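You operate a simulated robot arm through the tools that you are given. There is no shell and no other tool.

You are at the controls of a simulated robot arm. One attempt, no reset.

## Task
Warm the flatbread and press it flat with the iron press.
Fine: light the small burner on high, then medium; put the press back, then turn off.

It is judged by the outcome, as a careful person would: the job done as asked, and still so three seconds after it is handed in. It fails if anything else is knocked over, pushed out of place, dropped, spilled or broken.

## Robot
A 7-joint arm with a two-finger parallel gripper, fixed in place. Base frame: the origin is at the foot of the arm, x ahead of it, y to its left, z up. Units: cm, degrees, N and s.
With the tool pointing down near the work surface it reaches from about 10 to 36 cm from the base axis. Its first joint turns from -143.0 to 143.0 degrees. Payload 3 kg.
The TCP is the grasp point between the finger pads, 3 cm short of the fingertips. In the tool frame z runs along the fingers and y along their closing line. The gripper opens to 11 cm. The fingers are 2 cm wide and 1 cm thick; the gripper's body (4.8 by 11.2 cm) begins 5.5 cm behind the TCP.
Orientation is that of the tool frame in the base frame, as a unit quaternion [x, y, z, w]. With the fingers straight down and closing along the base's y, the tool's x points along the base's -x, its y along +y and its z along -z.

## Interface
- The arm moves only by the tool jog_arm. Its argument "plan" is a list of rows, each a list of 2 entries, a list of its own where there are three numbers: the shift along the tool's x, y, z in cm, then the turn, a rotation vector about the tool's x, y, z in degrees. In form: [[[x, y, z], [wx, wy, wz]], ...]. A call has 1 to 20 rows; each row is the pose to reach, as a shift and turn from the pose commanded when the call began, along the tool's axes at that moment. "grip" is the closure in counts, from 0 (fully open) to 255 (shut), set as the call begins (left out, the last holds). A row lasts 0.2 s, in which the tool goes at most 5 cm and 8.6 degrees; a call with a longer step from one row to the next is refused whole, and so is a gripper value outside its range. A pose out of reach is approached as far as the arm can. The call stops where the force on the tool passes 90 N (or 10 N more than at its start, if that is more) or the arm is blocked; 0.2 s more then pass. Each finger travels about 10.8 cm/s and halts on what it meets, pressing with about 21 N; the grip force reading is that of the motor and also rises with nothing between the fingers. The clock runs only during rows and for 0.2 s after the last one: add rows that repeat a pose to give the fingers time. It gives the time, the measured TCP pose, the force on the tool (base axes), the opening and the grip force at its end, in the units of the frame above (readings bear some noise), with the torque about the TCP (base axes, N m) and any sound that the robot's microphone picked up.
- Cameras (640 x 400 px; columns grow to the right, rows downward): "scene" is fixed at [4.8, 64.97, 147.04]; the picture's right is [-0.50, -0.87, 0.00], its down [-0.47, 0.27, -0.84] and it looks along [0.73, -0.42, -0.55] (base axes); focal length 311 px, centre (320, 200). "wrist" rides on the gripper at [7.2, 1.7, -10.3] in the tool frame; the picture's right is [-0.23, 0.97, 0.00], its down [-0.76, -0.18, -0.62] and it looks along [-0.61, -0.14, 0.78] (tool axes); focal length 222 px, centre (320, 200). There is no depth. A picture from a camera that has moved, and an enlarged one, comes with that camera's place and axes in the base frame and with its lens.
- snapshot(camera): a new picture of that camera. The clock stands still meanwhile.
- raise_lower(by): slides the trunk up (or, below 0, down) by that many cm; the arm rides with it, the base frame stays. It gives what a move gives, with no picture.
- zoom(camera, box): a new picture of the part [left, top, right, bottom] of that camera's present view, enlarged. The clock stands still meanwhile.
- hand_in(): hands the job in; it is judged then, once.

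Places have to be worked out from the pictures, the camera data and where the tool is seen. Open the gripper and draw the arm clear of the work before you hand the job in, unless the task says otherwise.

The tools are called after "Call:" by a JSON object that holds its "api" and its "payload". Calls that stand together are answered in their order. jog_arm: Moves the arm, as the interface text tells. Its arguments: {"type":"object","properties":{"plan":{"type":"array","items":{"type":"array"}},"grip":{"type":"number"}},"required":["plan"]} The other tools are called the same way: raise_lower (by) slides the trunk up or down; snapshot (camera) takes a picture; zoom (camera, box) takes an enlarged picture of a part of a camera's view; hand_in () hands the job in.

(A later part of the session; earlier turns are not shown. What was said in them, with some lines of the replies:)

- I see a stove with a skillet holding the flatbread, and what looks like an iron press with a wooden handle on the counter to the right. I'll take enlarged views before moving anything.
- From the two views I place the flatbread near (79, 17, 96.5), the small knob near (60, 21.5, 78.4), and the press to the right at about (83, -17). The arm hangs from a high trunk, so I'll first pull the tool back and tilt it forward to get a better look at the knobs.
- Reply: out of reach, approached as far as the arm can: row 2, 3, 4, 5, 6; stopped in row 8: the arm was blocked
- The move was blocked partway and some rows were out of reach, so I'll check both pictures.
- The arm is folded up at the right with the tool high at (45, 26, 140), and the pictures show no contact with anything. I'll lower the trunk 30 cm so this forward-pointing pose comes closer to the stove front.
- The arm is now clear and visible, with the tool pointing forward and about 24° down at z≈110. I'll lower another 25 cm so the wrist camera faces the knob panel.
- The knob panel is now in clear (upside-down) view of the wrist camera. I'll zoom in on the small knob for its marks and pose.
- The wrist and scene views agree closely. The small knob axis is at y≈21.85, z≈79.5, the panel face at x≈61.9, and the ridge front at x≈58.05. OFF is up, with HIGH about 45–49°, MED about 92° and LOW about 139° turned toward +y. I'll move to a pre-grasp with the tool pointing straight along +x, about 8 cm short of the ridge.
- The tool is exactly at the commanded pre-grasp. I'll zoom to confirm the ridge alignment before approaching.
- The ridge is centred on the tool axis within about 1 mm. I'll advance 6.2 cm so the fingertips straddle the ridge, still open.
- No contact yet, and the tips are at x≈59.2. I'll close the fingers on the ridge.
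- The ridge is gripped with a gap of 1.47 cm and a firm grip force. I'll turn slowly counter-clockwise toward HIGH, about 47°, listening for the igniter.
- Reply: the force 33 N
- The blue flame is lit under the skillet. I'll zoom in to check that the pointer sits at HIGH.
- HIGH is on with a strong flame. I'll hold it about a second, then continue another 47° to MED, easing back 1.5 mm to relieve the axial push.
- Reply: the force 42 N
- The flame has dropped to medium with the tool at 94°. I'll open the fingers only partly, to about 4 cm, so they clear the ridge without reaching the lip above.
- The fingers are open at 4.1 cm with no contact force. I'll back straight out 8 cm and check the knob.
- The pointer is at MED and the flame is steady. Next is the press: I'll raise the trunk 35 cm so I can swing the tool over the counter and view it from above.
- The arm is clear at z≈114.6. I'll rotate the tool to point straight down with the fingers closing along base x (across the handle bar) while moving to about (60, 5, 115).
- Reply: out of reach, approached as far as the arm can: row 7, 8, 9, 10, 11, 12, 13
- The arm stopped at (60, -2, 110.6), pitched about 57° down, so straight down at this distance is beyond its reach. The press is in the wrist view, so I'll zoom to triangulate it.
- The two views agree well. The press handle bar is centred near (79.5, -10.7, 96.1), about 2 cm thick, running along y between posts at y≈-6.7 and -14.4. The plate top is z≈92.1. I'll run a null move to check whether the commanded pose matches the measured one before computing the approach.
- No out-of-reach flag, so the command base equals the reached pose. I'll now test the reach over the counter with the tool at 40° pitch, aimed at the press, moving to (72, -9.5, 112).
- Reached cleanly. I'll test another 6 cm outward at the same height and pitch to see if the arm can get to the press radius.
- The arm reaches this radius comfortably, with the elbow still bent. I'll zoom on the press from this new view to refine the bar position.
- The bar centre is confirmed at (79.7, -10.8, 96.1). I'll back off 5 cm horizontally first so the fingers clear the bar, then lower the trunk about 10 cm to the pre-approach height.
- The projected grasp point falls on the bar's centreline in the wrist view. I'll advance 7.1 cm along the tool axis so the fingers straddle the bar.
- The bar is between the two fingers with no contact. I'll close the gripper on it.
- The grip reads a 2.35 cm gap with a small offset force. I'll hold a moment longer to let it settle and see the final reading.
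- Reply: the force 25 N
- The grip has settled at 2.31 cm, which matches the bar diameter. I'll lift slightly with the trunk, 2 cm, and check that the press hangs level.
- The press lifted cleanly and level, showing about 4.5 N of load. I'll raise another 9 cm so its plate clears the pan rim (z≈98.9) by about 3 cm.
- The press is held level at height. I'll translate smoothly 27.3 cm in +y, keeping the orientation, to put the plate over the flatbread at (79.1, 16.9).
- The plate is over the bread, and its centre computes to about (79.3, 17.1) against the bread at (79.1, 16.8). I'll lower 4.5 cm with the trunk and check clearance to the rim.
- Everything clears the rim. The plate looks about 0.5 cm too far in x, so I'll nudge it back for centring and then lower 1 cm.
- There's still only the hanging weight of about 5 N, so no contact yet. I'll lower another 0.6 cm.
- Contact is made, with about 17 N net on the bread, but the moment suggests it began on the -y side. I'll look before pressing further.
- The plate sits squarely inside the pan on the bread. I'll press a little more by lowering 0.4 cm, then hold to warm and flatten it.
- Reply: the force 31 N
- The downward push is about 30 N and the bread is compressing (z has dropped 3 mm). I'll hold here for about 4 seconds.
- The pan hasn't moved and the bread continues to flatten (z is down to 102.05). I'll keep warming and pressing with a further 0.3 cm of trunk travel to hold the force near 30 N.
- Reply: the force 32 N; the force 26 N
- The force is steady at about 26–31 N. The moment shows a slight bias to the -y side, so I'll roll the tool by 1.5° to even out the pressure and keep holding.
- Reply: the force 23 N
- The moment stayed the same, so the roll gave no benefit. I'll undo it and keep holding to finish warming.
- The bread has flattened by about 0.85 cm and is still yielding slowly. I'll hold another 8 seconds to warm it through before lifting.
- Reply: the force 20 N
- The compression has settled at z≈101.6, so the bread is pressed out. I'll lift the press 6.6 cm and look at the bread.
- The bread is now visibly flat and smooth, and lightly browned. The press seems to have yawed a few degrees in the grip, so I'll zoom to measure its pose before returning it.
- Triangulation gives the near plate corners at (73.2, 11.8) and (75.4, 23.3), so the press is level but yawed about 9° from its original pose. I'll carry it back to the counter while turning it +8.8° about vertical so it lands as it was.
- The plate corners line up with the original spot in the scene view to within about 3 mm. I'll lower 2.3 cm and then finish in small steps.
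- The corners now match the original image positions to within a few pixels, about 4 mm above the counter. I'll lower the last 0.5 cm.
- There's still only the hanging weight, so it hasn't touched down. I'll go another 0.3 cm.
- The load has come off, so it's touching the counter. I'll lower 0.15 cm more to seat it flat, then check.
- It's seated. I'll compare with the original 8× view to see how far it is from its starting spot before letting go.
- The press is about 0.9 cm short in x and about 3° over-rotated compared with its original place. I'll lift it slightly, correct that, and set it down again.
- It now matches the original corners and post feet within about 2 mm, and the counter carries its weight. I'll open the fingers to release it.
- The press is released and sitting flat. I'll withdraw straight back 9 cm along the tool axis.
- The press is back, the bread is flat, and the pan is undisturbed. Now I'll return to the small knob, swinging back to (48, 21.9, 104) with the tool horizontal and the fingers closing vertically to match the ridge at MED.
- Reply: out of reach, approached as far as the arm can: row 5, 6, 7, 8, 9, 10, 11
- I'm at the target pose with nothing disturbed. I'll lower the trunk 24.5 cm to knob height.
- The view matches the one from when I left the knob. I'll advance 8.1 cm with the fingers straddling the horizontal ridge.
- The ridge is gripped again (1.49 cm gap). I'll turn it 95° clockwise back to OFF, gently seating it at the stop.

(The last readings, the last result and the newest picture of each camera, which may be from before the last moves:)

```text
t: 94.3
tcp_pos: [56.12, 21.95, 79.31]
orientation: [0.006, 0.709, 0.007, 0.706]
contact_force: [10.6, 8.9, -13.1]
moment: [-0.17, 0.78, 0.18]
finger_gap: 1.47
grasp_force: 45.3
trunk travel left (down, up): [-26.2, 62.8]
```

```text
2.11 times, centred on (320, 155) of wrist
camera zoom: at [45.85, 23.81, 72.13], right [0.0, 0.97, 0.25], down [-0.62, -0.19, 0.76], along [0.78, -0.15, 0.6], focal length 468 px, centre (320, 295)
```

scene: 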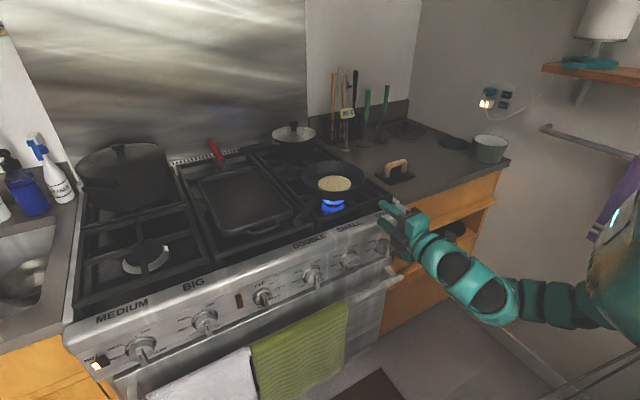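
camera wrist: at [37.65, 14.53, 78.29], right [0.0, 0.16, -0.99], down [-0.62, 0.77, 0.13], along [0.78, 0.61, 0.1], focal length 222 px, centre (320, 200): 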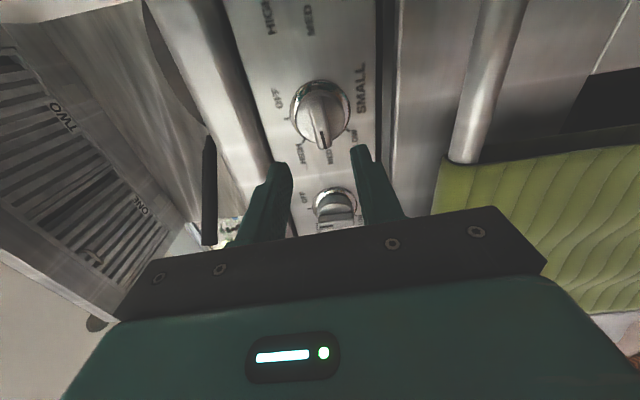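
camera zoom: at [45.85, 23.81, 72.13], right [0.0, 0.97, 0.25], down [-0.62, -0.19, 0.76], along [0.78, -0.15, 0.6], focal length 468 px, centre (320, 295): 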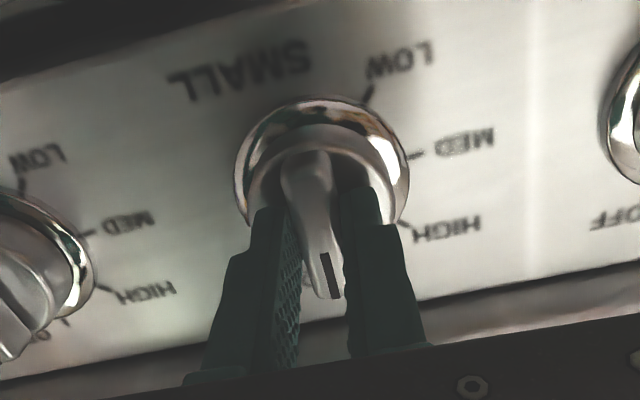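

The flame is out and the pointer is at OFF. I'll release the knob.

Call:
{"api": "jog_arm", "payload": {"plan": [[[0, 0, 0], [0, 0, 0]], [[0, 0, 0], [0, 0, 0]], [[0, 0, 0], [0, 0, 0]]], "grip": 140}}

Call:
{"api": "jog_arm", "payload": {"plan": [[[0, 0, -2], [0, 0, 0]], [[0, 0, -4], [0, 0, 0]], [[0, 0, -6], [0, 0, 0]], [[0, 0, -8.5], [0, 0, 0]], [[0, 0, -8.5], [0, 0, 0]]], "grip": 140}}

Call:
{"api": "zoom", "payload": {"camera": "wrist", "box": [240, 60, 400, 160]}}

Call:
{"api": "snapshot", "payload": {"camera": "scene"}}

```text
t: 95.1
tcp_pos: [56.13, 21.82, 79.58]
orientation: [0.007, 0.707, 0.007, 0.707]
contact_force: [-0.1, -0.6, -0.7]
moment: [0.03, 0.0, 0.0]
finger_gap: 4.95
grasp_force: 0.1
trunk travel left (down, up): [-26.2, 62.8]
```

```text
t: 96.3
tcp_pos: [47.57, 21.67, 79.63]
orientation: [0.007, 0.707, 0.007, 0.707]
contact_force: [0.1, 0.1, -0.4]
moment: [-0.03, 0.02, 0.01]
finger_gap: 4.94
grasp_force: 0.0
trunk travel left (down, up): [-26.2, 62.8]
```

```text
4.00 times, centred on (320, 110) of wrist
camera zoom: at [37.26, 23.5, 72.31], right [0.0, 0.97, 0.25], down [-0.62, -0.19, 0.76], along [0.78, -0.15, 0.6], focal length 888 px, centre (320, 560)
```

zoom: 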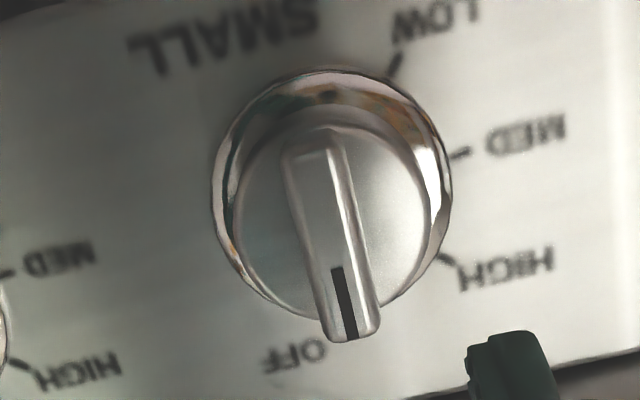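

```text
taken
```

scene: 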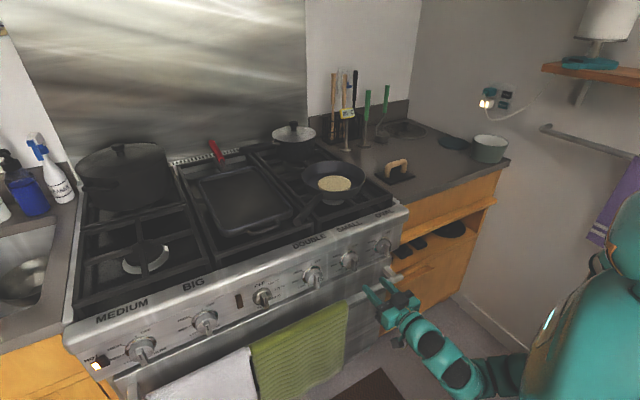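

The knob is at OFF, the flame is out, and the scene is undisturbed. I'll open the gripper fully, back away a little more, and take a final close look.

Call:
{"api": "jog_arm", "payload": {"plan": [[[0, 0, -1.5], [0, 0, 0]], [[0, 0, -3], [0, 0, 0]], [[0, 0, -3], [0, 0, 0]], [[0, 0, -3], [0, 0, 0]]], "grip": 0}}

Call:
{"api": "zoom", "payload": {"camera": "scene", "box": [290, 130, 430, 280]}}

Call:
{"api": "zoom", "payload": {"camera": "scene", "box": [360, 140, 440, 190]}}

```text
t: 97.3
tcp_pos: [44.57, 21.83, 79.62]
orientation: [0.007, 0.707, 0.007, 0.707]
contact_force: [0.1, -0.5, -0.2]
moment: [-0.01, 0.0, -0.01]
finger_gap: 10.99
grasp_force: 0.1
trunk travel left (down, up): [-26.2, 62.8]
```

```text
2.67 times, centred on (360, 205) of scene
camera zoom: at [4.8, 64.97, 147.04], right [-0.5, -0.87, 0.0], down [-0.47, 0.27, -0.84], along [0.73, -0.42, -0.55], focal length 829 px, centre (213, 187)
```

zoom: 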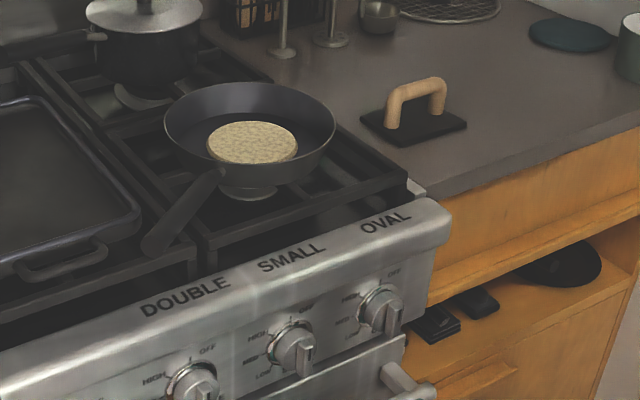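

```text
8.00 times, centred on (400, 165) of scene
camera zoom: at [4.8, 64.97, 147.04], right [-0.5, -0.87, 0.0], down [-0.47, 0.27, -0.84], along [0.73, -0.42, -0.55], focal length 2488 px, centre (-320, 480)
```

zoom: 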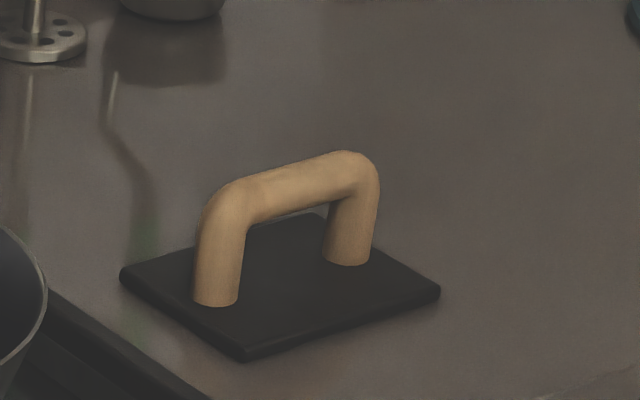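

All checks pass: the flatbread is flat and was heated for about 80 s, and the press is back in its original place within a few millimetres. The small burner is off with the knob at OFF, nothing else has moved, and the arm is open and clear. I'm handing in the job.

Call:
{"api": "hand_in", "payload": {}}

```text
The job is handed in.
```

The flatbread is warmed and pressed flat, and I've handed the job in.

- **Burner:** I lit the small burner on high, held it about a second, then turned it down to medium. It is now off, with the knob at OFF and no flame.
- **Flatbread:** It was over the flame for about 80 s, including roughly 26 s under the press at 20–30 N. It flattened by a little under 1 cm and looks smooth and lightly browned. I had no temperature reading, so warmth is judged from time and appearance.
- **Press:** It is back on the counter within about 3 mm of where it started.
- **Everything else:** In the final pictures the pan, pots and utensils look undisturbed. The gripper is open and the arm is drawn clear of the stove.
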